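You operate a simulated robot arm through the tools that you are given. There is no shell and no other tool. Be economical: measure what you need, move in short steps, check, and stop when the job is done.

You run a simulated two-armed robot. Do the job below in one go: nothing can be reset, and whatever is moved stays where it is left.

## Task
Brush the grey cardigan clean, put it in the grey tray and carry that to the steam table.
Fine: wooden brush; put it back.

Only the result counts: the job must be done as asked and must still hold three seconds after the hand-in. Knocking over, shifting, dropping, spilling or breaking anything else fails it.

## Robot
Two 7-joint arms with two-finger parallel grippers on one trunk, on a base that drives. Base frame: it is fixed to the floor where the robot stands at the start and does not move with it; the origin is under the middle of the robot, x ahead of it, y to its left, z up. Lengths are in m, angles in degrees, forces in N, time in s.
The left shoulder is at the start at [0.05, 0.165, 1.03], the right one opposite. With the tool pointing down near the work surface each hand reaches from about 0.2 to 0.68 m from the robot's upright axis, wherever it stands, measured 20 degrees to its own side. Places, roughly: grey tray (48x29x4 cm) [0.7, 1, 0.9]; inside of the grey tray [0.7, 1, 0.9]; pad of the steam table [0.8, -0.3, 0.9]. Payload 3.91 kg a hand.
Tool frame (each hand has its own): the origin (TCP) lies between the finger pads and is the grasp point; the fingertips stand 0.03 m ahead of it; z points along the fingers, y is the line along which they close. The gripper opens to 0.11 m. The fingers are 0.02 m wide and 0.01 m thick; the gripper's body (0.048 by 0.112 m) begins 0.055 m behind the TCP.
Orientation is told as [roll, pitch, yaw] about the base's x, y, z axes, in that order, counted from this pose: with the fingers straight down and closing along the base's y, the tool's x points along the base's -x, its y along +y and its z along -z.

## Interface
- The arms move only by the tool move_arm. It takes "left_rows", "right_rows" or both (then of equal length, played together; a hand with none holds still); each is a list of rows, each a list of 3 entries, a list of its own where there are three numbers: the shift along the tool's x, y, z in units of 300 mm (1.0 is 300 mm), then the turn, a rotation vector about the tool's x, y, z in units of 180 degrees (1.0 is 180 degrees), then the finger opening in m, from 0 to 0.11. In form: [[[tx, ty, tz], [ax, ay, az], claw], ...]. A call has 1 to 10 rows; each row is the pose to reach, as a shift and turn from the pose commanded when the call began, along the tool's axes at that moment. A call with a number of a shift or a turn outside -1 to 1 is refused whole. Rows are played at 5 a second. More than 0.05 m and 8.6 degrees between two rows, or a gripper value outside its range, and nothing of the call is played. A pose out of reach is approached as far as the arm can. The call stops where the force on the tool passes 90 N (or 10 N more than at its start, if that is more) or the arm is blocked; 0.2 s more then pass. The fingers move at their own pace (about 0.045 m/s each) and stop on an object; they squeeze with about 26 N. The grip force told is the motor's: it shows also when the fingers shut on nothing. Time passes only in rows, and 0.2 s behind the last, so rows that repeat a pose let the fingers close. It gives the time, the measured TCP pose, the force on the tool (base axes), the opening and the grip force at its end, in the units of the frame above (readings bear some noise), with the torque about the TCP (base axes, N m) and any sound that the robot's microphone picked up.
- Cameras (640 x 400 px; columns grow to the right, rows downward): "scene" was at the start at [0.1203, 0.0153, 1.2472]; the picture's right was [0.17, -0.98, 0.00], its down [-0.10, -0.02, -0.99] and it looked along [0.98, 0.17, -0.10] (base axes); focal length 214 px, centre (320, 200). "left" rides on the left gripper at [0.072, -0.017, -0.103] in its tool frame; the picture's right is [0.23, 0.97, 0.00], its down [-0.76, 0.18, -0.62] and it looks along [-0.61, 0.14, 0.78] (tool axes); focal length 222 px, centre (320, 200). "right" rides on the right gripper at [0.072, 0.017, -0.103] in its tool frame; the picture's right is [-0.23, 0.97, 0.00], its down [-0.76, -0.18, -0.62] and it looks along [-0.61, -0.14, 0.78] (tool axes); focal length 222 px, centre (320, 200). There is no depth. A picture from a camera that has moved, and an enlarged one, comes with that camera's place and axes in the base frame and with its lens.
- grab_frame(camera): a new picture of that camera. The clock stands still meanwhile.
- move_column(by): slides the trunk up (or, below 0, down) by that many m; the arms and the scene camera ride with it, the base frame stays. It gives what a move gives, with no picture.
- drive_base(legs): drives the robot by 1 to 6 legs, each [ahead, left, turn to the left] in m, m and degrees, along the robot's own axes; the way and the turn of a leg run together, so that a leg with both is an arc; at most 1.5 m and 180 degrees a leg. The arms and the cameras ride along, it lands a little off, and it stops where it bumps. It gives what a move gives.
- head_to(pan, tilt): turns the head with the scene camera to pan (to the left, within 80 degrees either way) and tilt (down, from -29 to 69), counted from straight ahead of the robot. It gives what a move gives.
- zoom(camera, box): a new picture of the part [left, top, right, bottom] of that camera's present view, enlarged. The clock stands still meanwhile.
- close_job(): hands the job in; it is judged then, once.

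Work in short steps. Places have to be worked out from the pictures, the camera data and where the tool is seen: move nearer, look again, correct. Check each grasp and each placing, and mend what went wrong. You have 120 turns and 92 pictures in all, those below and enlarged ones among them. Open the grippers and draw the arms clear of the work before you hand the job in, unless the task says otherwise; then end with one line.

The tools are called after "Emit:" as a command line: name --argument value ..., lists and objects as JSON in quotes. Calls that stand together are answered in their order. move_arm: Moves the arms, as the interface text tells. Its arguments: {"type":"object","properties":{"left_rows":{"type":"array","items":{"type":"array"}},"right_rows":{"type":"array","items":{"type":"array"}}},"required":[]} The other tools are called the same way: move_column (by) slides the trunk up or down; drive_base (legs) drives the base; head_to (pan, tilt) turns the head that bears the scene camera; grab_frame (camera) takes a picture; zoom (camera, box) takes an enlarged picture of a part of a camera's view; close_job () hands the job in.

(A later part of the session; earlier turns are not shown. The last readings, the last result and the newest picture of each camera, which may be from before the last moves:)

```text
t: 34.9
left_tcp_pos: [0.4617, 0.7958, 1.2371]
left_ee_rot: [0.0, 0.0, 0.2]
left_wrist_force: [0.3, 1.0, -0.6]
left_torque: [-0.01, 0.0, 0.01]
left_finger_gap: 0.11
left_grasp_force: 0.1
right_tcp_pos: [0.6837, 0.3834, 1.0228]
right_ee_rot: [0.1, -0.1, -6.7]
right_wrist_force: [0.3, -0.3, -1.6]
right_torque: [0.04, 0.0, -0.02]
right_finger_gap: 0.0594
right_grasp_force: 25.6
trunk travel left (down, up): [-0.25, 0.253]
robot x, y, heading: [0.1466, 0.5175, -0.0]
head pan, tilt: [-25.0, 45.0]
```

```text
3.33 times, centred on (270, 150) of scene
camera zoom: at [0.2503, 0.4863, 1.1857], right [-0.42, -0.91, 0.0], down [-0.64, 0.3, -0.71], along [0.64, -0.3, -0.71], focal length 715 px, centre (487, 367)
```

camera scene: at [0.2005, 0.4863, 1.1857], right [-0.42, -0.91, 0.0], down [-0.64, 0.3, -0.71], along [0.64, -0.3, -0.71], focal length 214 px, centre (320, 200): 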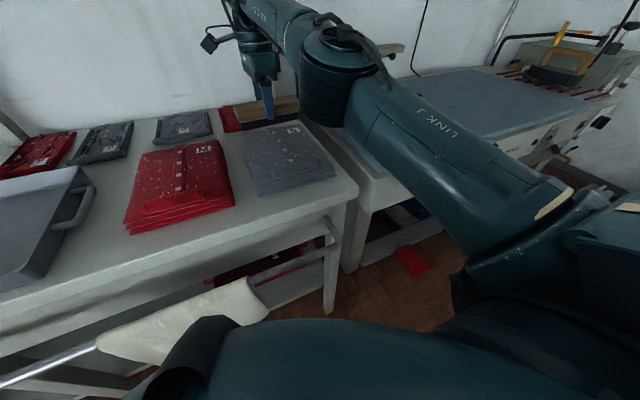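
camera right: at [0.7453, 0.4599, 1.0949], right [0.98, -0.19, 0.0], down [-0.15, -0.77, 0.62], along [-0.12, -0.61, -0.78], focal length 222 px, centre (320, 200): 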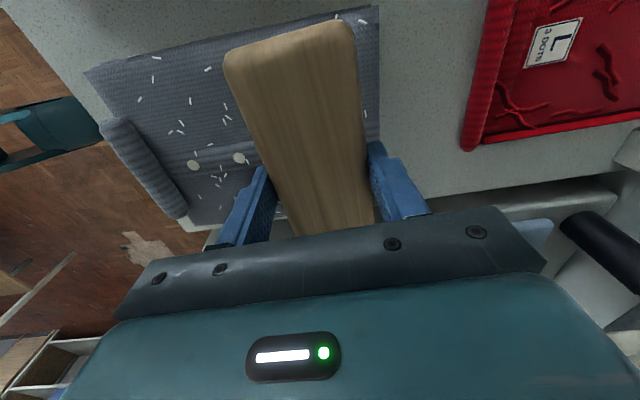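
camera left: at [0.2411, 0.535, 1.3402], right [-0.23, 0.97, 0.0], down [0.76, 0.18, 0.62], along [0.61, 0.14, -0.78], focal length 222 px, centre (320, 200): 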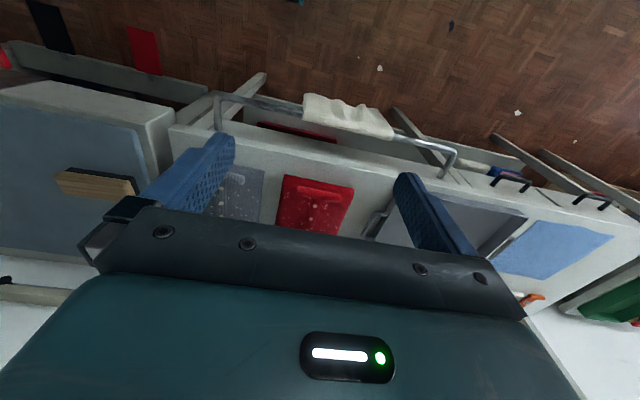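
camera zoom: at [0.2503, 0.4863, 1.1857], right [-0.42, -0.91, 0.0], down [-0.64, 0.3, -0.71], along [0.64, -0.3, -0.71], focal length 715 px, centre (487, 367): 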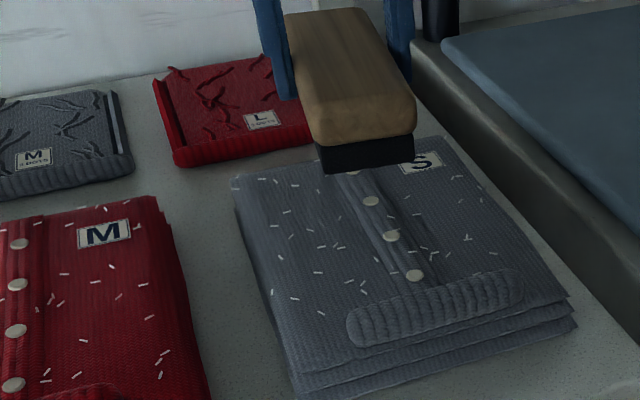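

Step was slightly too long; I split it.

Emit:
move_arm --right_rows '[[[0.03, 0.075, 0.05], [0, 0, -0.02], 0.03], [[0.0635, 0.149, 0.12], [0, 0, -0.037], 0.03], [[0.0635, 0.149, 0.2], [0, 0, -0.037], 0.03], [[0.0635, 0.149, 0.236], [0, 0, -0.037], 0.03], [[0.0635, 0.149, 0.243], [0, 0, -0.037], 0.03]]'

Emit:
zoom --camera "scene" --box '[180, 90, 360, 210]'

```text
t: 36.1
left_tcp_pos: [0.461, 0.7948, 1.2367]
left_ee_rot: [0.0, -0.1, 0.1]
left_wrist_force: [0.5, -0.7, -0.6]
left_torque: [0.01, 0.05, -0.02]
left_finger_gap: 0.1101
left_grasp_force: 0.0
right_tcp_pos: [0.6699, 0.4301, 0.9491]
right_ee_rot: [0.1, 0.0, -0.2]
right_wrist_force: [0.4, 0.1, -1.8]
right_torque: [-0.03, -0.03, 0.03]
right_finger_gap: 0.0593
right_grasp_force: 26.1
trunk travel left (down, up): [-0.25, 0.253]
robot x, y, heading: [0.1455, 0.5213, 0.2]
head pan, tilt: [-25.0, 45.0]
```

```text
3.33 times, centred on (270, 150) of scene
camera zoom: at [0.2503, 0.4864, 1.1857], right [-0.42, -0.91, 0.0], down [-0.64, 0.3, -0.71], along [0.64, -0.3, -0.71], focal length 715 px, centre (487, 367)
```

zoom: 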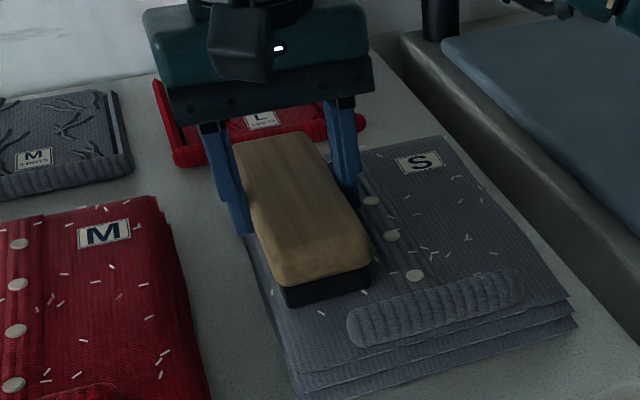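

Not quite in contact. I lower 2 mm more and stroke across to y≈0.30.

Emit:
move_arm --right_rows '[[[0, 0, 0.008], [0, 0, 0], 0.03], [[0, -0.06, 0.008], [0, 0, 0], 0.03], [[0, -0.12, 0.008], [0, 0, 0], 0.03], [[0, -0.18, 0.008], [0, 0, 0], 0.03], [[0, -0.24, 0.008], [0, 0, 0], 0.03], [[0, -0.3, 0.008], [0, 0, 0], 0.03], [[0, -0.36, 0.008], [0, 0, 0], 0.03], [[0, -0.42, 0.008], [0, 0, 0], 0.03]]'

Emit:
zoom --camera "scene" --box '[180, 90, 360, 210]'

```text
t: 37.9
left_tcp_pos: [0.4598, 0.7964, 1.2375]
left_ee_rot: [-0.1, -0.1, 0.2]
left_wrist_force: [1.1, -0.8, -0.5]
left_torque: [-0.01, -0.02, 0.0]
left_finger_gap: 0.11
left_grasp_force: 0.2
right_tcp_pos: [0.6683, 0.3046, 0.9487]
right_ee_rot: [0.2, -0.2, -0.3]
right_wrist_force: [0.1, 10.8, 22.4]
right_torque: [0.47, 0.24, -0.39]
right_finger_gap: 0.0594
right_grasp_force: 26.4
trunk travel left (down, up): [-0.25, 0.253]
robot x, y, heading: [0.1459, 0.5214, 0.2]
head pan, tilt: [-25.0, 45.0]
```

```text
3.33 times, centred on (270, 150) of scene
camera zoom: at [0.2486, 0.4881, 1.1861], right [-0.42, -0.91, 0.0], down [-0.64, 0.3, -0.71], along [0.64, -0.3, -0.71], focal length 715 px, centre (487, 367)
```

zoom: 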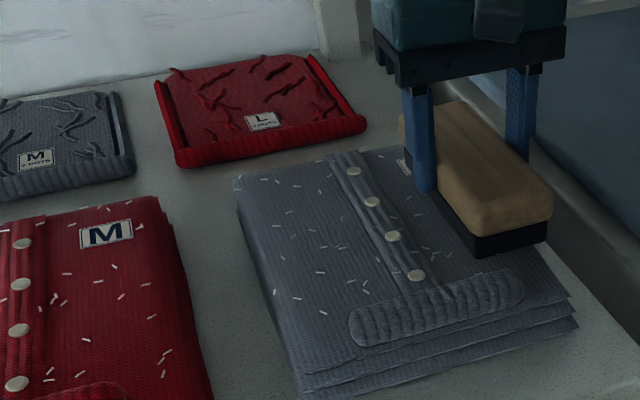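

I lift the brush away to the right and inspect the lint closely.

Emit:
move_arm --right_rows '[[[0, -0.05, -0.12], [0, 0, 0], 0.03], [[0, -0.15, -0.22], [0, 0, 0], 0.03], [[0, -0.25, -0.3], [0, 0, 0], 0.03]]'

Emit:
zoom --camera "scene" --box '[240, 125, 350, 205]'

```text
t: 38.7
left_tcp_pos: [0.4614, 0.7936, 1.2367]
left_ee_rot: [-0.1, 0.0, 0.1]
left_wrist_force: [-0.2, 0.1, -0.3]
left_torque: [-0.02, 0.02, 0.04]
left_finger_gap: 0.1101
left_grasp_force: 0.0
right_tcp_pos: [0.6709, 0.2286, 1.0355]
right_ee_rot: [0.0, 0.1, -0.2]
right_wrist_force: [-0.3, -1.1, -1.1]
right_torque: [-0.01, 0.01, 0.0]
right_finger_gap: 0.059
right_grasp_force: 26.0
trunk travel left (down, up): [-0.25, 0.253]
robot x, y, heading: [0.1463, 0.5215, 0.4]
head pan, tilt: [-25.0, 45.0]
```

```text
5.00 times, centred on (295, 165) of scene
camera zoom: at [0.25, 0.4863, 1.1857], right [-0.42, -0.91, 0.0], down [-0.64, 0.3, -0.71], along [0.64, -0.3, -0.71], focal length 1072 px, centre (445, 375)
```

zoom: 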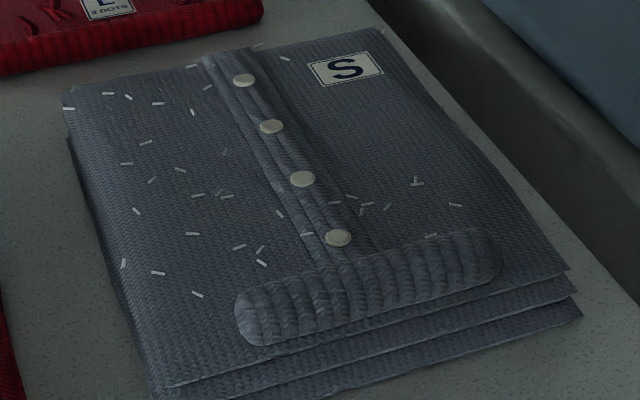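

Good: the right half came mostly clean where pressure was real; the left half had no contact. I return to the left edge at x≈0.653 and lower until I feel force.

Emit:
move_arm --right_rows '[[[0.02, 0.14, 0], [0, 0, 0], 0.03], [[0.04, 0.28, 0], [0, 0, 0], 0.03], [[0.06, 0.42, 0], [0, 0, 0], 0.03], [[0.06, 0.56, 0], [0, 0, 0], 0.03], [[0.06, 0.69, 0], [0, 0, 0], 0.03], [[0.06, 0.69, 0.12], [0, 0, 0], 0.03], [[0.06, 0.69, 0.24], [0, 0, 0], 0.03], [[0.06, 0.69, 0.29], [0, 0, 0], 0.03], [[0.06, 0.69, 0.298], [0, 0, 0], 0.03]]'

Emit:
move_arm --right_rows '[[[0, 0, 0.006], [0, 0, 0], 0.03], [[0, 0, 0.006], [0, 0, 0], 0.03]]'

```text
t: 40.7
left_tcp_pos: [0.4596, 0.7946, 1.2376]
left_ee_rot: [0.0, 0.0, 0.1]
left_wrist_force: [-0.2, 0.5, 0.6]
left_torque: [-0.01, -0.01, 0.01]
left_finger_gap: 0.1098
left_grasp_force: 0.1
right_tcp_pos: [0.6524, 0.4357, 0.9497]
right_ee_rot: [0.1, -0.2, -0.2]
right_wrist_force: [1.5, -0.9, 9.4]
right_torque: [-0.32, -0.03, 0.01]
right_finger_gap: 0.0593
right_grasp_force: 26.1
trunk travel left (down, up): [-0.25, 0.253]
robot x, y, heading: [0.1501, 0.5218, 0.1]
head pan, tilt: [-25.0, 45.0]
```

```text
t: 41.3
left_tcp_pos: [0.4609, 0.7944, 1.2377]
left_ee_rot: [0.0, -0.1, 0.1]
left_wrist_force: [0.2, 0.2, 0.5]
left_torque: [0.02, -0.01, 0.01]
left_finger_gap: 0.1102
left_grasp_force: 0.1
right_tcp_pos: [0.6528, 0.4359, 0.9486]
right_ee_rot: [0.3, -0.4, -0.1]
right_wrist_force: [6.4, -3.7, 28.0]
right_torque: [-0.56, 0.66, 0.16]
right_finger_gap: 0.0593
right_grasp_force: 25.5
trunk travel left (down, up): [-0.25, 0.253]
robot x, y, heading: [0.1495, 0.5214, 0.3]
head pan, tilt: [-25.0, 45.0]
```

Contact with 28 N, centred toward the hem roll; I ease off 1.3 mm, shift 8 mm away from the roll, and stroke across to y≈0.30.

Emit:
move_arm --right_rows '[[[-0.025, 0, -0.004], [0, 0, 0], 0.03], [[-0.025, -0.06, -0.004], [0, 0, 0], 0.03], [[-0.025, -0.12, -0.004], [0, 0, 0], 0.03], [[-0.025, -0.18, -0.004], [0, 0, 0], 0.03], [[-0.025, -0.24, -0.004], [0, 0, 0], 0.03], [[-0.025, -0.3, -0.004], [0, 0, 0], 0.03], [[-0.025, -0.36, -0.004], [0, 0, 0], 0.03], [[-0.025, -0.42, -0.004], [0, 0, 0], 0.03], [[-0.025, -0.46, -0.004], [0, 0, 0], 0.03]]'

Emit:
zoom --camera "scene" --box '[240, 125, 350, 205]'

```text
t: 43.3
left_tcp_pos: [0.4589, 0.7958, 1.2371]
left_ee_rot: [-0.1, -0.1, 0.2]
left_wrist_force: [0.8, -0.1, 0.1]
left_torque: [0.02, 0.0, -0.01]
left_finger_gap: 0.1103
left_grasp_force: 0.0
right_tcp_pos: [0.6574, 0.2996, 0.9486]
right_ee_rot: [-0.1, 0.0, -0.2]
right_wrist_force: [0.9, 9.0, 16.6]
right_torque: [0.49, -0.74, 0.26]
right_finger_gap: 0.0595
right_grasp_force: 25.6
trunk travel left (down, up): [-0.25, 0.253]
robot x, y, heading: [0.1472, 0.5215, 0.4]
head pan, tilt: [-25.0, 45.0]
```

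```text
5.00 times, centred on (295, 165) of scene
camera zoom: at [0.2489, 0.4877, 1.1859], right [-0.42, -0.91, 0.0], down [-0.64, 0.3, -0.71], along [0.64, -0.3, -0.71], focal length 1072 px, centre (445, 375)
```

zoom: 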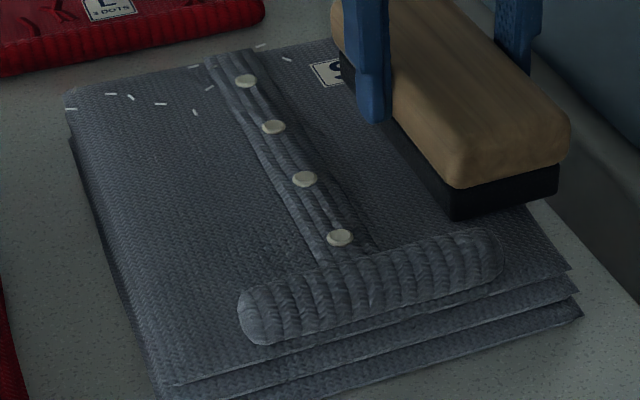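

Nearly everything is gone; only lint at the far collar strip remains. I lift, go to x≈0.72, y≈0.436 and repeat the stroke there.

Emit:
move_arm --right_rows '[[[0, 0, -0.12], [0, 0, 0], 0.03], [[-0.07, 0.12, -0.12], [0, 0, 0], 0.03], [[-0.14, 0.24, -0.12], [0, 0, 0], 0.03], [[-0.2, 0.36, -0.12], [0, 0, 0], 0.03], [[-0.215, 0.455, -0.12], [0, 0, 0], 0.03], [[-0.215, 0.455, -0.02], [0, 0, 0], 0.03], [[-0.215, 0.455, 0], [0, 0, 0], 0.03]]'

```text
t: 44.9
left_tcp_pos: [0.4611, 0.7933, 1.2379]
left_ee_rot: [0.0, 0.0, 0.0]
left_wrist_force: [-0.3, -0.4, 0.0]
left_torque: [0.0, 0.04, 0.0]
left_finger_gap: 0.1101
left_grasp_force: 0.1
right_tcp_pos: [0.7228, 0.4344, 0.9498]
right_ee_rot: [0.1, -0.2, -0.2]
right_wrist_force: [4.2, -1.1, 10.9]
right_torque: [-0.28, 0.67, 0.17]
right_finger_gap: 0.0595
right_grasp_force: 26.1
trunk travel left (down, up): [-0.25, 0.253]
robot x, y, heading: [0.1481, 0.5204, 0.1]
head pan, tilt: [-25.0, 45.0]
```

Contact of 11 N; stroke across.

Emit:
move_arm --right_rows '[[[0, 0, 0.003], [0, 0, 0], 0.03], [[0, -0.06, 0.003], [0, 0, 0], 0.03], [[0, -0.12, 0.003], [0, 0, 0], 0.03], [[0, -0.18, 0.003], [0, 0, 0], 0.03], [[0, -0.24, 0.003], [0, 0, 0], 0.03], [[0, -0.3, 0.003], [0, 0, 0], 0.03], [[0, -0.36, 0.003], [0, 0, 0], 0.03], [[0, -0.42, 0.003], [0, 0, 0], 0.03], [[0, -0.46, 0.003], [0, 0, 0], 0.03]]'

Emit:
move_arm --right_rows '[[[0, -0.05, -0.12], [0, 0, 0], 0.03], [[0, -0.15, -0.22], [0, 0, 0], 0.03], [[0, -0.3, -0.3], [0, 0, 0], 0.03]]'

Emit:
zoom --camera "scene" --box '[240, 120, 360, 205]'

```text
t: 46.9
left_tcp_pos: [0.4589, 0.7946, 1.2369]
left_ee_rot: [0.0, -0.1, 0.2]
left_wrist_force: [-0.5, -0.4, -0.3]
left_torque: [0.01, 0.03, -0.02]
left_finger_gap: 0.11
left_grasp_force: 0.1
right_tcp_pos: [0.7217, 0.2973, 0.949]
right_ee_rot: [0.1, -0.3, -0.2]
right_wrist_force: [-0.2, 11.4, 22.3]
right_torque: [0.53, 0.17, -0.29]
right_finger_gap: 0.0595
right_grasp_force: 25.7
trunk travel left (down, up): [-0.25, 0.253]
robot x, y, heading: [0.1476, 0.5196, 0.3]
head pan, tilt: [-25.0, 45.0]
```

```text
refused: row 3 steps farther than a row can; nothing moved
```

```text
4.71 times, centred on (300, 162) of scene
camera zoom: at [0.2485, 0.4881, 1.1861], right [-0.42, -0.91, 0.0], down [-0.64, 0.3, -0.71], along [0.64, -0.3, -0.71], focal length 1009 px, centre (414, 376)
```

zoom: 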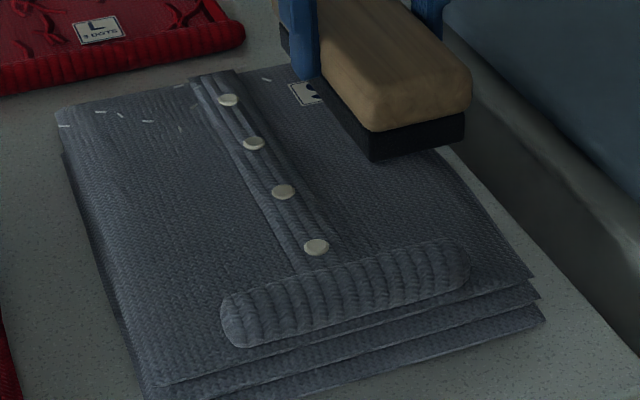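

The collar strip still has a few specks: the surface falls off slightly there. I'll repeat with x≈0.735 and the brush pitched 3° nose-down toward the far end. First lift and go back.

Emit:
move_arm --right_rows '[[[0, 0, -0.12], [0, 0.008, 0], 0.03], [[-0.03, 0.12, -0.12], [0, 0.017, 0], 0.03], [[-0.05, 0.24, -0.12], [0, 0.017, 0], 0.03], [[-0.05, 0.36, -0.12], [0, 0.017, 0], 0.03], [[-0.05, 0.46, -0.12], [0, 0.017, 0], 0.03], [[-0.05, 0.46, -0.03], [0, 0.017, 0], 0.03], [[-0.05, 0.46, -0.015], [0, 0.017, 0], 0.03], [[-0.05, 0.46, -0.006], [0, 0.017, 0], 0.03]]'

```text
t: 48.7
left_tcp_pos: [0.4595, 0.7937, 1.2383]
left_ee_rot: [0.0, 0.0, 0.1]
left_wrist_force: [-0.1, -0.2, -0.1]
left_torque: [-0.02, -0.03, -0.04]
left_finger_gap: 0.1099
left_grasp_force: 0.1
right_tcp_pos: [0.7387, 0.4329, 0.9509]
right_ee_rot: [0.1, 2.7, -0.4]
right_wrist_force: [1.4, -4.8, 16.3]
right_torque: [-0.39, -0.95, -0.22]
right_finger_gap: 0.0593
right_grasp_force: 26.1
trunk travel left (down, up): [-0.25, 0.253]
robot x, y, heading: [0.1493, 0.5223, 0.1]
head pan, tilt: [-25.0, 45.0]
```

Contact is now at the far end of the bristles (torque sign flipped). Stroke across.

Emit:
move_arm --right_rows '[[[0, -0.05, 0], [0, 0, 0], 0.03], [[0, -0.1, 0], [0, 0, 0], 0.03], [[0, -0.15, 0], [0, 0, 0], 0.03], [[0, -0.2, 0], [0, 0, 0], 0.03], [[0, -0.25, 0], [0, 0, 0], 0.03], [[0, -0.3, 0], [0, 0, 0], 0.03], [[0, -0.36, 0], [0, 0, 0], 0.03], [[0, -0.42, 0], [0, 0, 0], 0.03], [[0, -0.46, 0], [0, 0, 0], 0.03]]'

Emit:
move_arm --right_rows '[[[0, -0.05, -0.12], [0, 0, 0], 0.03], [[0, -0.15, -0.22], [0, -0.017, 0], 0.03], [[0, -0.25, -0.3], [0, -0.017, 0], 0.03]]'

Emit:
zoom --camera "scene" --box '[240, 120, 360, 205]'

```text
t: 50.7
left_tcp_pos: [0.4588, 0.7952, 1.2365]
left_ee_rot: [-0.1, 0.0, 0.2]
left_wrist_force: [-0.5, 0.5, -0.1]
left_torque: [0.0, 0.04, 0.0]
left_finger_gap: 0.1099
left_grasp_force: 0.2
right_tcp_pos: [0.7377, 0.2973, 0.95]
right_ee_rot: [0.0, 2.9, -0.3]
right_wrist_force: [0.4, 7.8, 15.8]
right_torque: [0.49, -0.92, 0.35]
right_finger_gap: 0.0592
right_grasp_force: 25.6
trunk travel left (down, up): [-0.25, 0.253]
robot x, y, heading: [0.1479, 0.5201, 0.3]
head pan, tilt: [-25.0, 45.0]
```

```text
t: 51.5
left_tcp_pos: [0.4602, 0.7942, 1.237]
left_ee_rot: [0.0, 0.0, 0.1]
left_wrist_force: [0.3, 0.1, -1.1]
left_torque: [0.0, -0.01, 0.01]
left_finger_gap: 0.1102
left_grasp_force: 0.0
right_tcp_pos: [0.7423, 0.2205, 1.0384]
right_ee_rot: [0.1, 0.0, -0.2]
right_wrist_force: [-0.3, -0.2, -1.3]
right_torque: [0.0, 0.04, 0.02]
right_finger_gap: 0.0595
right_grasp_force: 25.5
trunk travel left (down, up): [-0.25, 0.253]
robot x, y, heading: [0.1472, 0.5215, 0.3]
head pan, tilt: [-25.0, 45.0]
```

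```text
4.71 times, centred on (300, 162) of scene
camera zoom: at [0.2501, 0.4864, 1.1857], right [-0.42, -0.91, 0.0], down [-0.64, 0.3, -0.71], along [0.64, -0.3, -0.71], focal length 1009 px, centre (414, 376)
```

zoom: 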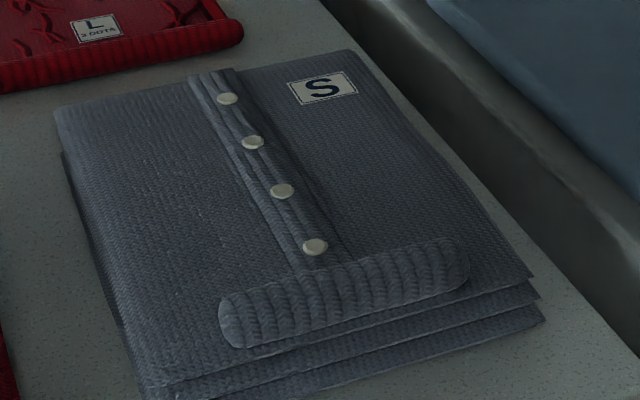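

The cardigan looks clean. Now return the brush: drive back 5 cm and right 0.24 m to the earlier stance.

Emit:
drive_base --legs '[[-0.05, 0, 0], [0, -0.24, 0]]'

```text
t: 53.8
left_tcp_pos: [0.4113, 0.5592, 1.2376]
left_ee_rot: [0.0, 0.0, 0.5]
left_wrist_force: [0.0, -0.1, 1.3]
left_torque: [0.01, 0.03, -0.02]
left_finger_gap: 0.11
left_grasp_force: 0.1
right_tcp_pos: [0.6965, -0.0118, 1.0384]
right_ee_rot: [0.0, 0.0, 0.2]
right_wrist_force: [0.3, -1.4, -1.9]
right_torque: [0.02, 0.02, 0.01]
right_finger_gap: 0.0596
right_grasp_force: 26.2
trunk travel left (down, up): [-0.25, 0.253]
robot x, y, heading: [0.1012, 0.2856, 0.3]
head pan, tilt: [-25.0, 45.0]
```

Turn to yaw ≈ −85° while shifting over the brush's original spot.

Emit:
move_arm --right_rows '[[[0.012, 0.036, 0], [0, 0, 0.047], 0.03], [[0.024, 0.072, 0], [0, 0, 0.094], 0.03], [[0.036, 0.109, 0], [0, 0, 0.141], 0.03], [[0.048, 0.145, 0], [0, 0, 0.188], 0.03], [[0.06, 0.18, 0], [0, 0, 0.235], 0.03], [[0.072, 0.218, 0], [0, 0, 0.282], 0.03], [[0.084, 0.254, 0], [0, 0, 0.329], 0.03], [[0.096, 0.29, 0], [0, 0, 0.376], 0.03], [[0.108, 0.327, 0], [0, 0, 0.423], 0.03], [[0.12, 0.363, 0], [0, 0, 0.47], 0.03]]'

```text
t: 56.0
left_tcp_pos: [0.4115, 0.5606, 1.2364]
left_ee_rot: [0.0, 0.0, 0.5]
left_wrist_force: [-0.6, 0.6, 0.5]
left_torque: [0.02, -0.03, 0.03]
left_finger_gap: 0.1098
left_grasp_force: 0.0
right_tcp_pos: [0.6592, 0.0969, 1.038]
right_ee_rot: [0.0, 0.1, -84.5]
right_wrist_force: [-0.6, 0.0, 0.0]
right_torque: [0.02, 0.04, 0.01]
right_finger_gap: 0.0592
right_grasp_force: 25.5
trunk travel left (down, up): [-0.25, 0.253]
robot x, y, heading: [0.0968, 0.2871, 0.5]
head pan, tilt: [-25.0, 45.0]
```

Right above the spot. Finish the yaw and lower to TCP z ≈ 0.930.

Emit:
move_arm --right_rows '[[[0, 0.004, 0.1], [0, 0, 0.018], 0.03], [[0, 0.004, 0.2], [0, 0, 0.018], 0.03], [[0, 0.004, 0.3], [0, 0, 0.018], 0.03], [[0, 0.004, 0.34], [0, 0, 0.018], 0.03], [[0, 0.004, 0.36], [0, 0, 0.018], 0.03]]'

Emit:
zoom --camera "scene" --box '[200, 60, 360, 190]'

```text
t: 57.2
left_tcp_pos: [0.4108, 0.5601, 1.2367]
left_ee_rot: [-0.1, 0.0, 0.5]
left_wrist_force: [0.0, 1.4, 0.1]
left_torque: [0.03, 0.03, 0.0]
left_finger_gap: 0.1104
left_grasp_force: 0.0
right_tcp_pos: [0.6619, 0.0971, 0.9302]
right_ee_rot: [0.1, 0.1, -87.7]
right_wrist_force: [-0.2, -0.9, 0.9]
right_torque: [0.19, -0.06, 0.0]
right_finger_gap: 0.0593
right_grasp_force: 25.6
trunk travel left (down, up): [-0.25, 0.253]
robot x, y, heading: [0.0955, 0.2849, 0.6]
head pan, tilt: [-25.0, 45.0]
```

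```text
3.08 times, centred on (280, 125) of scene
camera zoom: at [0.202, 0.2501, 1.1858], right [-0.41, -0.91, 0.0], down [-0.64, 0.29, -0.71], along [0.64, -0.29, -0.71], focal length 660 px, centre (443, 431)
```

zoom: 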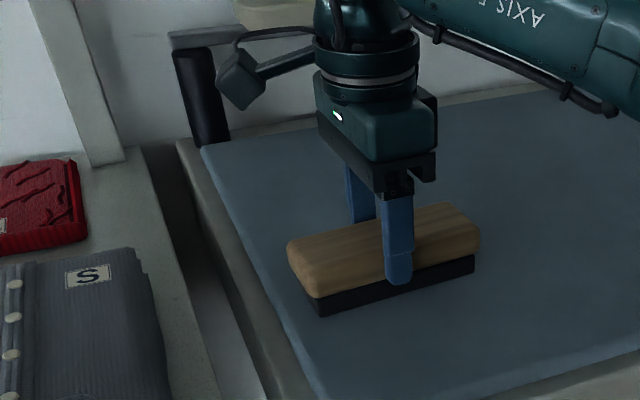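

Just touching (force rising from −1.5 to +0.9). Lower 1 mm, open, and rise.

Emit:
move_arm --right_rows '[[[0, 0, 0.003], [0, 0, 0], 0.03], [[0, 0, 0.003], [0, 0, 0], 0.07], [[0, 0, 0.003], [0, 0, 0], 0.11], [[0, 0, 0.003], [0, 0, 0], 0.11], [[0, 0, -0.12], [0, 0, 0], 0.11], [[0, 0, -0.25], [0, 0, 0], 0.11], [[0, 0, -0.38], [0, 0, 0], 0.11]]'

Emit:
grab_frame --camera "right"

```text
t: 58.8
left_tcp_pos: [0.4113, 0.5602, 1.2379]
left_ee_rot: [0.0, 0.0, 0.5]
left_wrist_force: [-0.3, 0.5, 0.5]
left_torque: [-0.01, 0.02, 0.0]
left_finger_gap: 0.1103
left_grasp_force: 0.2
right_tcp_pos: [0.6618, 0.0964, 1.0449]
right_ee_rot: [0.0, 0.1, -87.6]
right_wrist_force: [0.0, 0.6, -0.8]
right_torque: [0.0, 0.02, 0.0]
right_finger_gap: 0.1101
right_grasp_force: 0.1
trunk travel left (down, up): [-0.25, 0.253]
robot x, y, heading: [0.0963, 0.284, 0.9]
head pan, tilt: [-25.0, 45.0]
```

```text
54 pictures are left
camera right: at [0.6753, 0.1709, 1.1484], right [0.98, -0.19, 0.0], down [-0.15, -0.77, 0.62], along [-0.12, -0.61, -0.78], focal length 222 px, centre (320, 200)
```

right: 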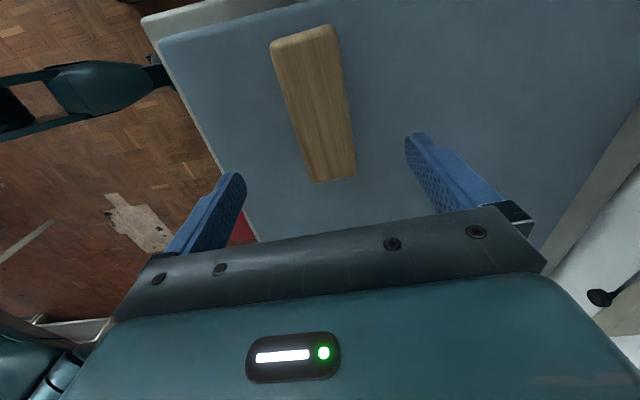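

Brush is back upright on its spot. Now bring the left hand (yaw +87°) over the cardigan's rolled hem, while the right hand retracts.

Emit:
move_arm --left_rows '[[[-0.05, -0.06, 0.05], [0, 0, -0.047], 0.11], [[-0.1, -0.12, 0.1], [0, 0, -0.094], 0.11], [[-0.15, -0.18, 0.15], [0, 0, -0.141], 0.11], [[-0.2, -0.24, 0.2], [0, 0, -0.188], 0.11], [[-0.25, -0.3, 0.25], [0, 0, -0.235], 0.11], [[-0.3, -0.36, 0.3], [0, 0, -0.282], 0.11], [[-0.35, -0.42, 0.35], [0, 0, -0.329], 0.11], [[-0.4, -0.48, 0.4], [0, 0, -0.376], 0.11], [[-0.45, -0.54, 0.45], [0, 0, -0.423], 0.11], [[-0.5, -0.6, 0.5], [0, 0, -0.47], 0.11]]' --right_rows '[[[-0.04, -0.06, -0.05], [0, 0, -0.047], 0.11], [[-0.08, -0.12, -0.1], [0, 0, -0.094], 0.11], [[-0.12, -0.18, -0.15], [0, 0, -0.141], 0.11], [[-0.16, -0.24, -0.2], [0, 0, -0.188], 0.11], [[-0.2, -0.3, -0.25], [0, 0, -0.235], 0.11], [[-0.24, -0.36, -0.3], [0, 0, -0.282], 0.11], [[-0.28, -0.42, -0.35], [0, 0, -0.329], 0.11], [[-0.32, -0.48, -0.4], [0, 0, -0.376], 0.11], [[-0.36, -0.54, -0.45], [0, 0, -0.423], 0.11], [[-0.4, -0.6, -0.5], [0, 0, -0.47], 0.11]]'

Emit:
head_to --pan 20 --tilt 45

Emit:
grab_frame --camera "left"

Emit:
grab_frame --camera "scene"

```text
t: 61.0
left_tcp_pos: [0.5261, 0.4349, 1.0935]
left_ee_rot: [-0.1, 0.1, 79.7]
left_wrist_force: [0.1, 0.1, 0.5]
left_torque: [0.0, -0.05, 0.01]
left_finger_gap: 0.1098
left_grasp_force: 0.0
left hand out of reach, approached as far as the arm can: row 7, 8, 9, 10
right_tcp_pos: [0.4864, -0.0304, 1.1955]
right_ee_rot: [0.0, 0.1, -2.8]
right_wrist_force: [1.2, 0.0, 0.7]
right_torque: [-0.01, 0.0, -0.01]
right_finger_gap: 0.11
right_grasp_force: 0.1
trunk travel left (down, up): [-0.25, 0.253]
robot x, y, heading: [0.0986, 0.2845, 0.6]
head pan, tilt: [-25.0, 45.0]
```

```text
t: 62.1
left_tcp_pos: [0.5262, 0.436, 1.0947]
left_ee_rot: [0.0, 0.0, 79.5]
left_wrist_force: [-0.2, -0.8, 0.5]
left_torque: [0.02, -0.02, 0.03]
left_finger_gap: 0.1099
left_grasp_force: 0.1
right_tcp_pos: [0.4871, -0.0312, 1.1941]
right_ee_rot: [0.0, 0.0, -3.1]
right_wrist_force: [0.3, -0.5, 0.7]
right_torque: [-0.01, 0.02, 0.0]
right_finger_gap: 0.1101
right_grasp_force: 0.0
trunk travel left (down, up): [-0.25, 0.253]
robot x, y, heading: [0.0984, 0.2834, 0.7]
head pan, tilt: [20.0, 45.0]
```

```text
53 pictures are left
camera left: at [0.5303, 0.3619, 1.1972], right [-1.0, -0.05, 0.0], down [-0.04, 0.78, 0.62], along [-0.03, 0.62, -0.78], focal length 222 px, centre (320, 200)
```

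left: 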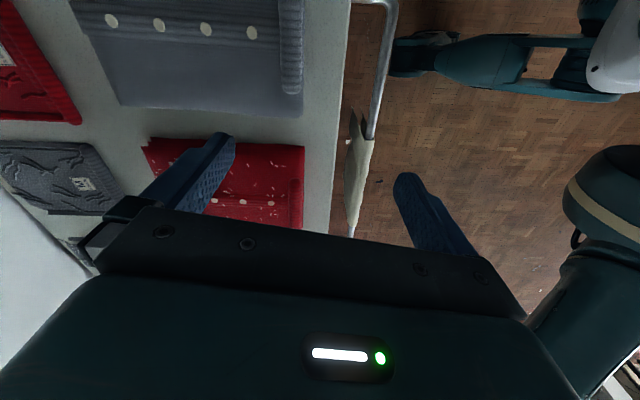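

```text
52 pictures are left
camera scene: at [0.2043, 0.3123, 1.1857], right [0.35, -0.94, 0.0], down [-0.66, -0.25, -0.71], along [0.66, 0.25, -0.71], focal length 214 px, centre (320, 200)
```

scene: 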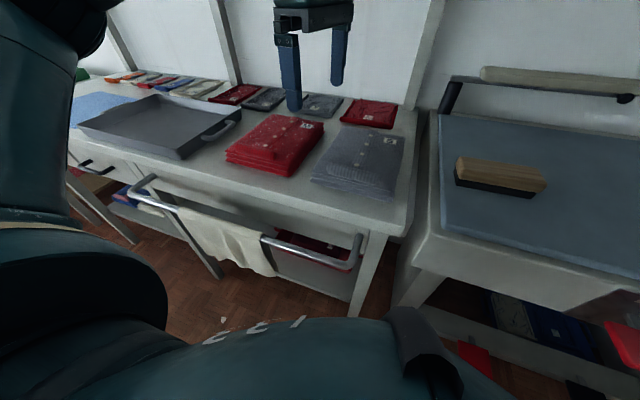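

The left wrist is limited here; I drive right 0.13 m so the cardigan is on the left arm's comfortable side, then look again.

Emit:
drive_base --legs '[[0, -0.13, 0]]'

Emit:
move_arm --left_rows '[[[-0.05, -0.03, 0.03], [0, 0, -0.015], 0.11], [[-0.1, -0.06, 0.06], [0, 0, -0.03], 0.11], [[-0.15, -0.09, 0.1], [0, 0, -0.044], 0.11]]'

Emit:
grab_frame --camera "left"

```text
t: 63.4
left_tcp_pos: [0.5277, 0.3089, 1.0935]
left_ee_rot: [0.0, -0.1, 79.8]
left_wrist_force: [-0.3, -0.1, 0.0]
left_torque: [0.04, 0.02, -0.01]
left_finger_gap: 0.1102
left_grasp_force: 0.1
right_tcp_pos: [0.4889, -0.1583, 1.1951]
right_ee_rot: [0.0, 0.0, -2.9]
right_wrist_force: [0.6, 1.4, 0.3]
right_torque: [0.03, -0.01, 0.0]
right_finger_gap: 0.1099
right_grasp_force: 0.0
trunk travel left (down, up): [-0.25, 0.253]
robot x, y, heading: [0.1038, 0.1555, 0.8]
head pan, tilt: [20.0, 45.0]
```

```text
t: 64.2
left_tcp_pos: [0.5628, 0.35, 1.0637]
left_ee_rot: [0.0, -0.1, 87.6]
left_wrist_force: [-0.3, 0.0, -0.1]
left_torque: [0.02, 0.02, 0.01]
left_finger_gap: 0.11
left_grasp_force: 0.1
right_tcp_pos: [0.4873, -0.1573, 1.1953]
right_ee_rot: [0.0, -0.1, -3.0]
right_wrist_force: [0.6, 0.8, 0.3]
right_torque: [0.0, 0.02, 0.0]
right_finger_gap: 0.1099
right_grasp_force: 0.0
trunk travel left (down, up): [-0.25, 0.253]
robot x, y, heading: [0.0979, 0.157, 0.7]
head pan, tilt: [20.0, 45.0]
```

```text
51 pictures are left
camera left: at [0.5765, 0.2761, 1.1672], right [-0.98, -0.19, 0.0], down [-0.15, 0.77, 0.62], along [-0.12, 0.61, -0.78], focal length 222 px, centre (320, 200)
```

left: 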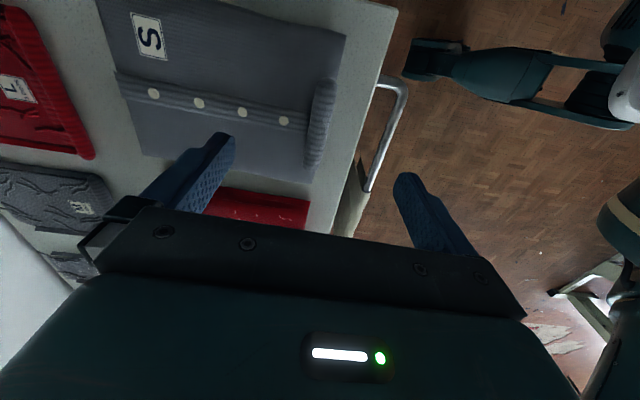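

Roll centre about (0.56, 0.373), ~3 cm thick. I lower to z≈0.965 straddling it and check.

Emit:
move_arm --left_rows '[[[-0.076, 0.01, 0.08], [0, 0, 0], 0.11], [[-0.076, 0.01, 0.2], [0, 0, 0], 0.11], [[-0.076, 0.01, 0.33], [0, 0, 0], 0.11]]'

Emit:
grab_frame --camera "left"

Emit:
zoom --camera "scene" --box '[290, 90, 430, 215]'

```text
t: 65.0
left_tcp_pos: [0.5596, 0.3703, 0.9649]
left_ee_rot: [-0.1, 0.0, 87.5]
left_wrist_force: [-0.4, -0.1, -0.1]
left_torque: [-0.01, -0.04, 0.02]
left_finger_gap: 0.1099
left_grasp_force: 0.1
right_tcp_pos: [0.4878, -0.1568, 1.1959]
right_ee_rot: [0.0, 0.0, -2.9]
right_wrist_force: [0.3, 0.3, 0.4]
right_torque: [-0.02, 0.02, -0.04]
right_finger_gap: 0.1099
right_grasp_force: 0.0
trunk travel left (down, up): [-0.25, 0.253]
robot x, y, heading: [0.1022, 0.1533, 0.4]
head pan, tilt: [20.0, 45.0]
```

```text
50 pictures are left
camera left: at [0.5737, 0.2979, 1.0681], right [-0.98, -0.19, 0.0], down [-0.15, 0.77, 0.62], along [-0.12, 0.61, -0.78], focal length 222 px, centre (320, 200)
```

left: 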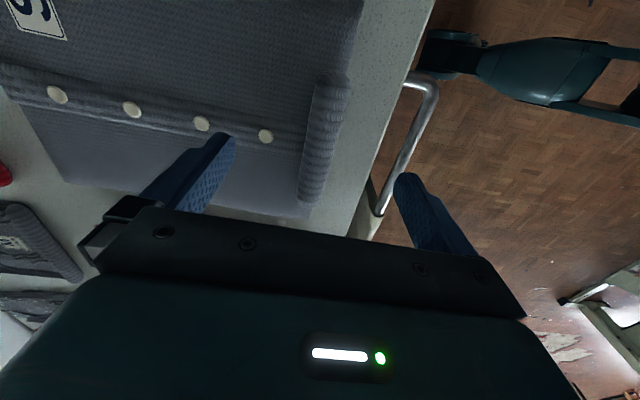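

```text
3.20 times, centred on (360, 152) of scene
camera zoom: at [0.2058, 0.1844, 1.1857], right [0.35, -0.94, 0.0], down [-0.66, -0.25, -0.71], along [0.66, 0.25, -0.71], focal length 686 px, centre (192, 352)
```

zoom: 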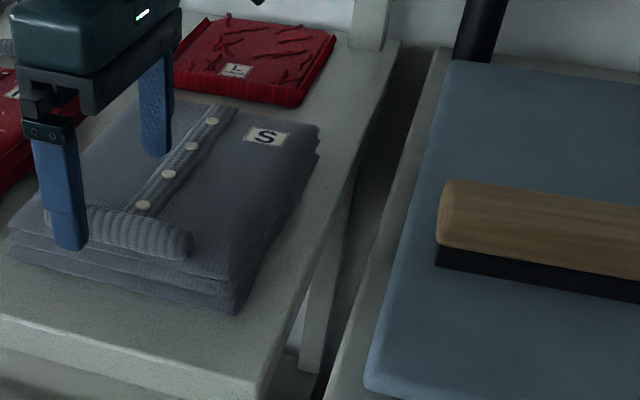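

Aligned. Lower 3.1 cm and close gently on the roll.

Emit:
move_arm --left_rows '[[[-0.008, 0, 0.05], [0, 0, 0], 0.11], [[-0.008, 0, 0.104], [0, 0, 0], 0.11], [[-0.008, 0, 0.104], [0, 0, 0], 0.06], [[-0.008, 0, 0.104], [0, 0, 0], 0.01], [[-0.008, 0, 0.104], [0, 0, 0], 0.01], [[-0.008, 0, 0.104], [0, 0, 0], 0.01], [[-0.008, 0, 0.104], [0, 0, 0], 0.01], [[-0.008, 0, 0.104], [0, 0, 0], 0.01]]'

Emit:
zoom --camera "scene" --box '[290, 90, 430, 215]'

```text
t: 66.8
left_tcp_pos: [0.5589, 0.3742, 0.934]
left_ee_rot: [0.0, 0.0, 87.6]
left_wrist_force: [0.0, 0.3, 0.1]
left_torque: [0.06, -0.02, 0.19]
left_finger_gap: 0.0212
left_grasp_force: 25.9
right_tcp_pos: [0.4882, -0.1567, 1.1941]
right_ee_rot: [0.2, 0.0, -2.9]
right_wrist_force: [-0.2, 0.8, 0.3]
right_torque: [0.01, -0.01, -0.05]
right_finger_gap: 0.1102
right_grasp_force: 0.0
trunk travel left (down, up): [-0.25, 0.253]
robot x, y, heading: [0.1004, 0.1568, 0.6]
head pan, tilt: [20.0, 45.0]
```

```text
3.20 times, centred on (360, 152) of scene
camera zoom: at [0.2056, 0.1844, 1.1857], right [0.35, -0.94, 0.0], down [-0.66, -0.25, -0.71], along [0.66, 0.25, -0.71], focal length 686 px, centre (192, 352)
```

zoom: 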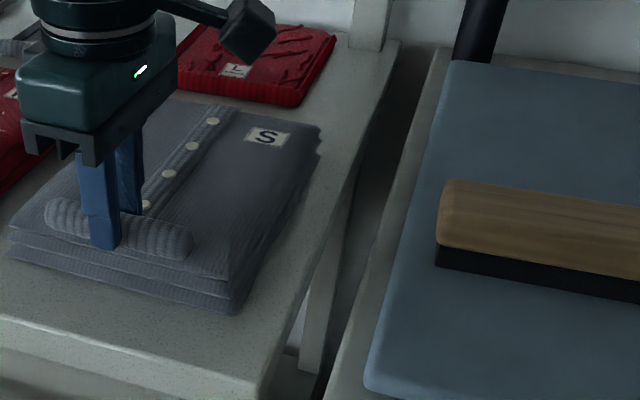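

Grip on the roll: 21 mm, 26 N. Lift slowly 3 cm and check how it hangs.

Emit:
move_arm --left_rows '[[[0, 0, -0.02], [0, 0, 0], 0.01], [[0, 0, -0.04], [0, 0, 0], 0.01], [[0, 0, -0.07], [0, 0, 0], 0.01], [[0, 0, -0.1], [0, 0, 0], 0.01], [[0, 0, -0.1], [0, 0, 0], 0.01]]'

Emit:
grab_frame --camera "scene"

```text
t: 68.0
left_tcp_pos: [0.5603, 0.3748, 0.9647]
left_ee_rot: [-0.1, 0.0, 87.5]
left_wrist_force: [0.8, -0.1, -2.8]
left_torque: [-0.01, 0.3, 0.01]
left_finger_gap: 0.0211
left_grasp_force: 26.6
right_tcp_pos: [0.4896, -0.1567, 1.1948]
right_ee_rot: [0.1, 0.0, -2.9]
right_wrist_force: [-0.3, -0.3, 0.6]
right_torque: [-0.01, -0.02, 0.0]
right_finger_gap: 0.1102
right_grasp_force: 0.1
trunk travel left (down, up): [-0.25, 0.253]
robot x, y, heading: [0.1021, 0.1581, 0.6]
head pan, tilt: [20.0, 45.0]
```

```text
47 pictures are left
camera scene: at [0.2058, 0.1845, 1.1857], right [0.35, -0.94, 0.0], down [-0.66, -0.25, -0.71], along [0.66, 0.25, -0.71], focal length 214 px, centre (320, 200)
```

scene: 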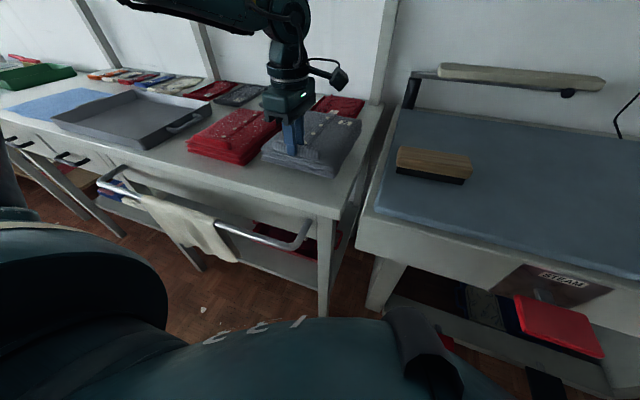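

It hangs level, about 3 N. Lift higher and drive left 0.63 m to the tray.

Emit:
move_arm --left_rows '[[[0, 0, -0.1], [0, 0, 0], 0.01], [[0, 0, -0.2], [0, 0, 0], 0.01], [[0, 0, -0.3], [0, 0, 0], 0.01], [[0, 0, -0.35], [0, 0, 0], 0.01]]'

Emit:
drive_base --legs '[[0, 0.3, 0], [0, 0.33, 0]]'

Emit:
grab_frame --camera "scene"

Emit:
grab_frame --camera "left"

```text
t: 69.0
left_tcp_pos: [0.5598, 0.3731, 1.0692]
left_ee_rot: [0.0, 0.0, 87.4]
left_wrist_force: [-0.4, 0.3, -1.5]
left_torque: [0.03, 0.21, 0.06]
left_finger_gap: 0.0211
left_grasp_force: 26.2
right_tcp_pos: [0.489, -0.1587, 1.1953]
right_ee_rot: [0.1, 0.0, -2.9]
right_wrist_force: [0.6, -0.7, 0.1]
right_torque: [-0.05, -0.01, 0.01]
right_finger_gap: 0.1099
right_grasp_force: 0.1
trunk travel left (down, up): [-0.25, 0.253]
robot x, y, heading: [0.099, 0.1562, 0.7]
head pan, tilt: [20.0, 45.0]
```

```text
t: 72.8
left_tcp_pos: [0.5536, 1.0003, 1.0694]
left_ee_rot: [-0.1, 0.0, 87.4]
left_wrist_force: [-0.4, 0.1, -1.7]
left_torque: [-0.01, 0.25, -0.03]
left_finger_gap: 0.0213
left_grasp_force: 25.7
right_tcp_pos: [0.482, 0.4695, 1.1952]
right_ee_rot: [0.1, 0.0, -3.0]
right_wrist_force: [-1.0, 0.1, 0.5]
right_torque: [-0.03, -0.02, 0.02]
right_finger_gap: 0.1099
right_grasp_force: 0.0
trunk travel left (down, up): [-0.25, 0.253]
robot x, y, heading: [0.0931, 0.7783, 0.8]
head pan, tilt: [20.0, 45.0]
```

```text
46 pictures are left
camera scene: at [0.1994, 0.8123, 1.1857], right [0.35, -0.94, 0.0], down [-0.66, -0.25, -0.71], along [0.66, 0.25, -0.71], focal length 214 px, centre (320, 200)
```

scene: 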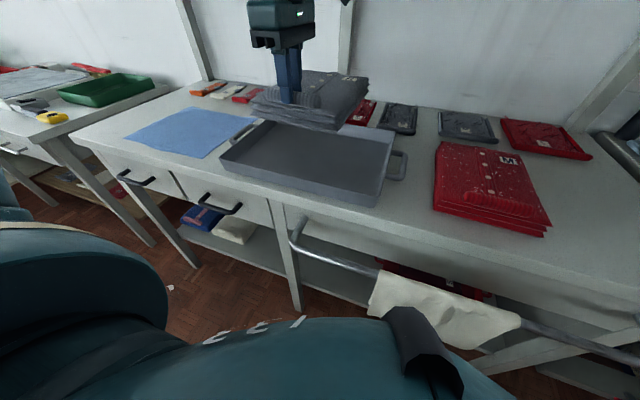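

```text
45 pictures are left
camera left: at [0.5686, 0.9267, 1.1725], right [-0.98, -0.18, 0.0], down [-0.14, 0.77, 0.62], along [-0.11, 0.61, -0.78], focal length 222 px, centre (320, 200)
```

left: 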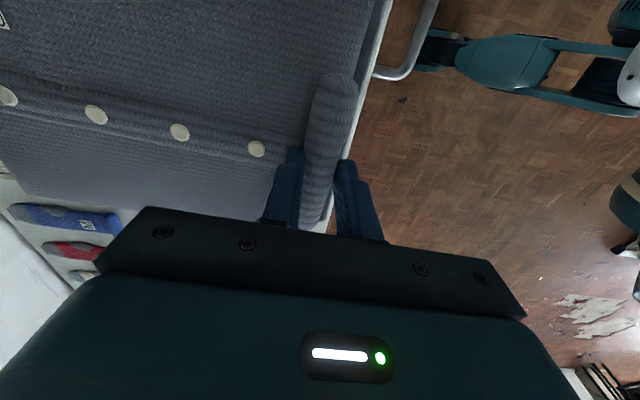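

I zoom on the tray to fix its edges.

Emit:
zoom --camera "scene" --box '[200, 60, 420, 220]'

```text
2.50 times, centred on (310, 140) of scene
camera zoom: at [0.1994, 0.8123, 1.1857], right [0.35, -0.94, 0.0], down [-0.66, -0.25, -0.71], along [0.66, 0.25, -0.71], focal length 536 px, centre (345, 350)
```

zoom: 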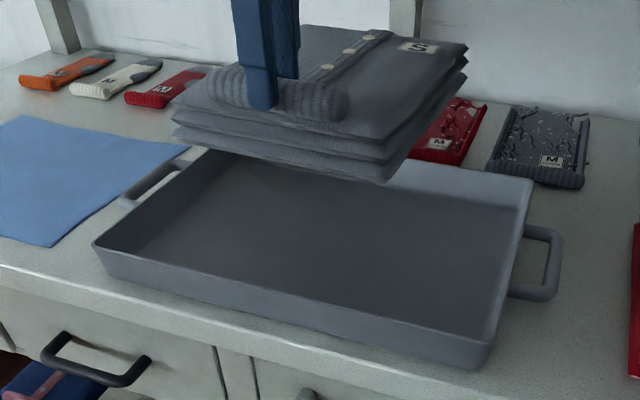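

Tray outer edges: x 0.51–0.785, y 0.815–1.185; the cardigan (x≈0.543–0.765, y≈1.0) is centred above it. Lower toward the floor of the tray.

Emit:
move_arm --left_rows '[[[0, 0, 0.1], [0, 0, 0], 0.01], [[0, 0, 0.2], [0, 0, 0], 0.01], [[0, 0, 0.3], [0, 0, 0], 0.01], [[0, 0, 0.37], [0, 0, 0], 0.01]]'

Emit:
zoom --camera "scene" --box '[200, 60, 420, 220]'

```text
t: 73.8
left_tcp_pos: [0.5539, 0.9999, 0.9572]
left_ee_rot: [0.1, 0.0, 87.5]
left_wrist_force: [-1.3, -0.9, 0.5]
left_torque: [0.01, -0.31, -0.03]
left_finger_gap: 0.0222
left_grasp_force: 25.0
right_tcp_pos: [0.4813, 0.4698, 1.1957]
right_ee_rot: [0.1, 0.0, -3.1]
right_wrist_force: [0.2, 0.0, 0.0]
right_torque: [0.0, -0.02, 0.01]
right_finger_gap: 0.11
right_grasp_force: 0.1
trunk travel left (down, up): [-0.25, 0.253]
robot x, y, heading: [0.0941, 0.782, 0.6]
head pan, tilt: [20.0, 45.0]
```

```text
2.50 times, centred on (310, 140) of scene
camera zoom: at [0.1993, 0.8118, 1.1858], right [0.35, -0.94, 0.0], down [-0.66, -0.25, -0.71], along [0.66, 0.25, -0.71], focal length 536 px, centre (345, 350)
```

zoom: 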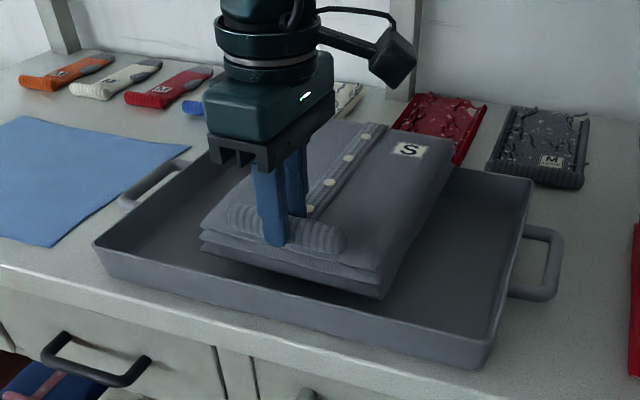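

The far end met the back wall (torque flipped). Better: lift, turn the cardigan 87° so its length lies along the tray's long side, and recentre.

Emit:
move_arm --left_rows '[[[0, 0, -0.12], [0, 0, 0], 0.01], [[0, 0, -0.24], [0, 0, 0], 0.01], [[0, 0, -0.3], [0, 0, 0], 0.01]]'

Emit:
move_arm --left_rows '[[[-0.03, -0.03, 0], [0, 0, 0.047], 0.01], [[-0.06, -0.06, 0], [0, 0, 0.094], 0.01], [[-0.1, -0.09, 0], [0, 0, 0.141], 0.01], [[-0.14, -0.12, 0], [0, 0, 0.188], 0.01], [[-0.17, -0.15, 0], [0, 0, 0.235], 0.01], [[-0.21, -0.18, 0], [0, 0, 0.282], 0.01], [[-0.24, -0.21, 0], [0, 0, 0.329], 0.01], [[-0.28, -0.24, 0], [0, 0, 0.376], 0.01], [[-0.31, -0.27, 0], [0, 0, 0.423], 0.01], [[-0.347, -0.305, 0], [0, 0, 0.47], 0.01]]'

Emit:
grab_frame --camera "scene"

```text
t: 74.6
left_tcp_pos: [0.5537, 0.9999, 1.0481]
left_ee_rot: [0.2, 0.0, 87.5]
left_wrist_force: [0.2, 0.1, -2.5]
left_torque: [0.02, 0.26, 0.0]
left_finger_gap: 0.0213
left_grasp_force: 26.5
right_tcp_pos: [0.4822, 0.47, 1.1954]
right_ee_rot: [0.1, 0.0, -3.0]
right_wrist_force: [0.8, -0.1, -0.4]
right_torque: [0.02, 0.01, 0.0]
right_finger_gap: 0.1102
right_grasp_force: 0.0
trunk travel left (down, up): [-0.25, 0.253]
robot x, y, heading: [0.0946, 0.7806, 0.7]
head pan, tilt: [20.0, 45.0]
```

```text
t: 76.8
left_tcp_pos: [0.6507, 1.0991, 1.0483]
left_ee_rot: [0.0, 0.1, 2.9]
left_wrist_force: [0.3, 0.0, -1.2]
left_torque: [0.27, 0.0, 0.03]
left_finger_gap: 0.0213
left_grasp_force: 25.8
right_tcp_pos: [0.4829, 0.4698, 1.1937]
right_ee_rot: [0.0, 0.1, -2.9]
right_wrist_force: [-0.3, 0.2, 0.1]
right_torque: [0.02, 0.0, -0.02]
right_finger_gap: 0.1099
right_grasp_force: 0.0
trunk travel left (down, up): [-0.25, 0.253]
robot x, y, heading: [0.0959, 0.7793, 0.4]
head pan, tilt: [20.0, 45.0]
```

```text
42 pictures are left
camera scene: at [0.1997, 0.812, 1.1857], right [0.35, -0.94, 0.0], down [-0.66, -0.25, -0.71], along [0.66, 0.25, -0.71], focal length 214 px, centre (320, 200)
```

scene: 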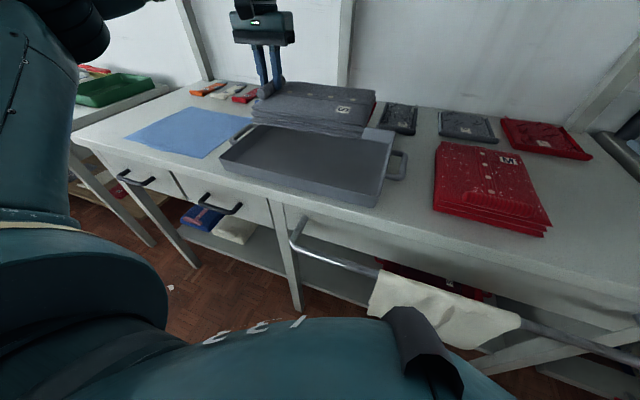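

Turned; the cardigan should span x 0.56–0.735, y 0.89–1.11, well inside. Lower and check.

Emit:
move_arm --left_rows '[[[0, 0, 0.1], [0, 0, 0], 0.01], [[0, 0, 0.2], [0, 0, 0], 0.01], [[0, 0, 0.3], [0, 0, 0], 0.01], [[0, 0, 0.34], [0, 0, 0], 0.01]]'

Emit:
zoom --camera "scene" --box '[200, 60, 420, 220]'

```text
t: 77.8
left_tcp_pos: [0.6526, 1.1005, 0.9476]
left_ee_rot: [0.0, -0.1, 3.0]
left_wrist_force: [1.0, -0.5, -2.6]
left_torque: [0.27, 0.01, -0.01]
left_finger_gap: 0.021
left_grasp_force: 25.8
right_tcp_pos: [0.4812, 0.4698, 1.1952]
right_ee_rot: [0.1, 0.0, -3.0]
right_wrist_force: [-0.5, -0.1, -0.2]
right_torque: [0.04, 0.01, -0.03]
right_finger_gap: 0.11
right_grasp_force: 0.0
trunk travel left (down, up): [-0.25, 0.253]
robot x, y, heading: [0.091, 0.7821, 0.8]
head pan, tilt: [20.0, 45.0]
```

```text
2.50 times, centred on (310, 140) of scene
camera zoom: at [0.1995, 0.8119, 1.1857], right [0.35, -0.94, 0.0], down [-0.66, -0.25, -0.71], along [0.66, 0.25, -0.71], focal length 536 px, centre (345, 350)
```

zoom: 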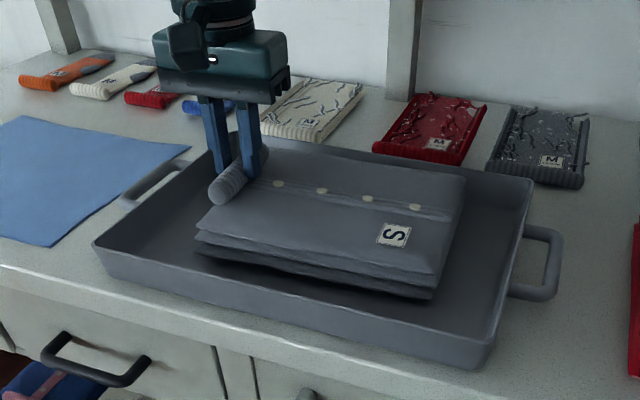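

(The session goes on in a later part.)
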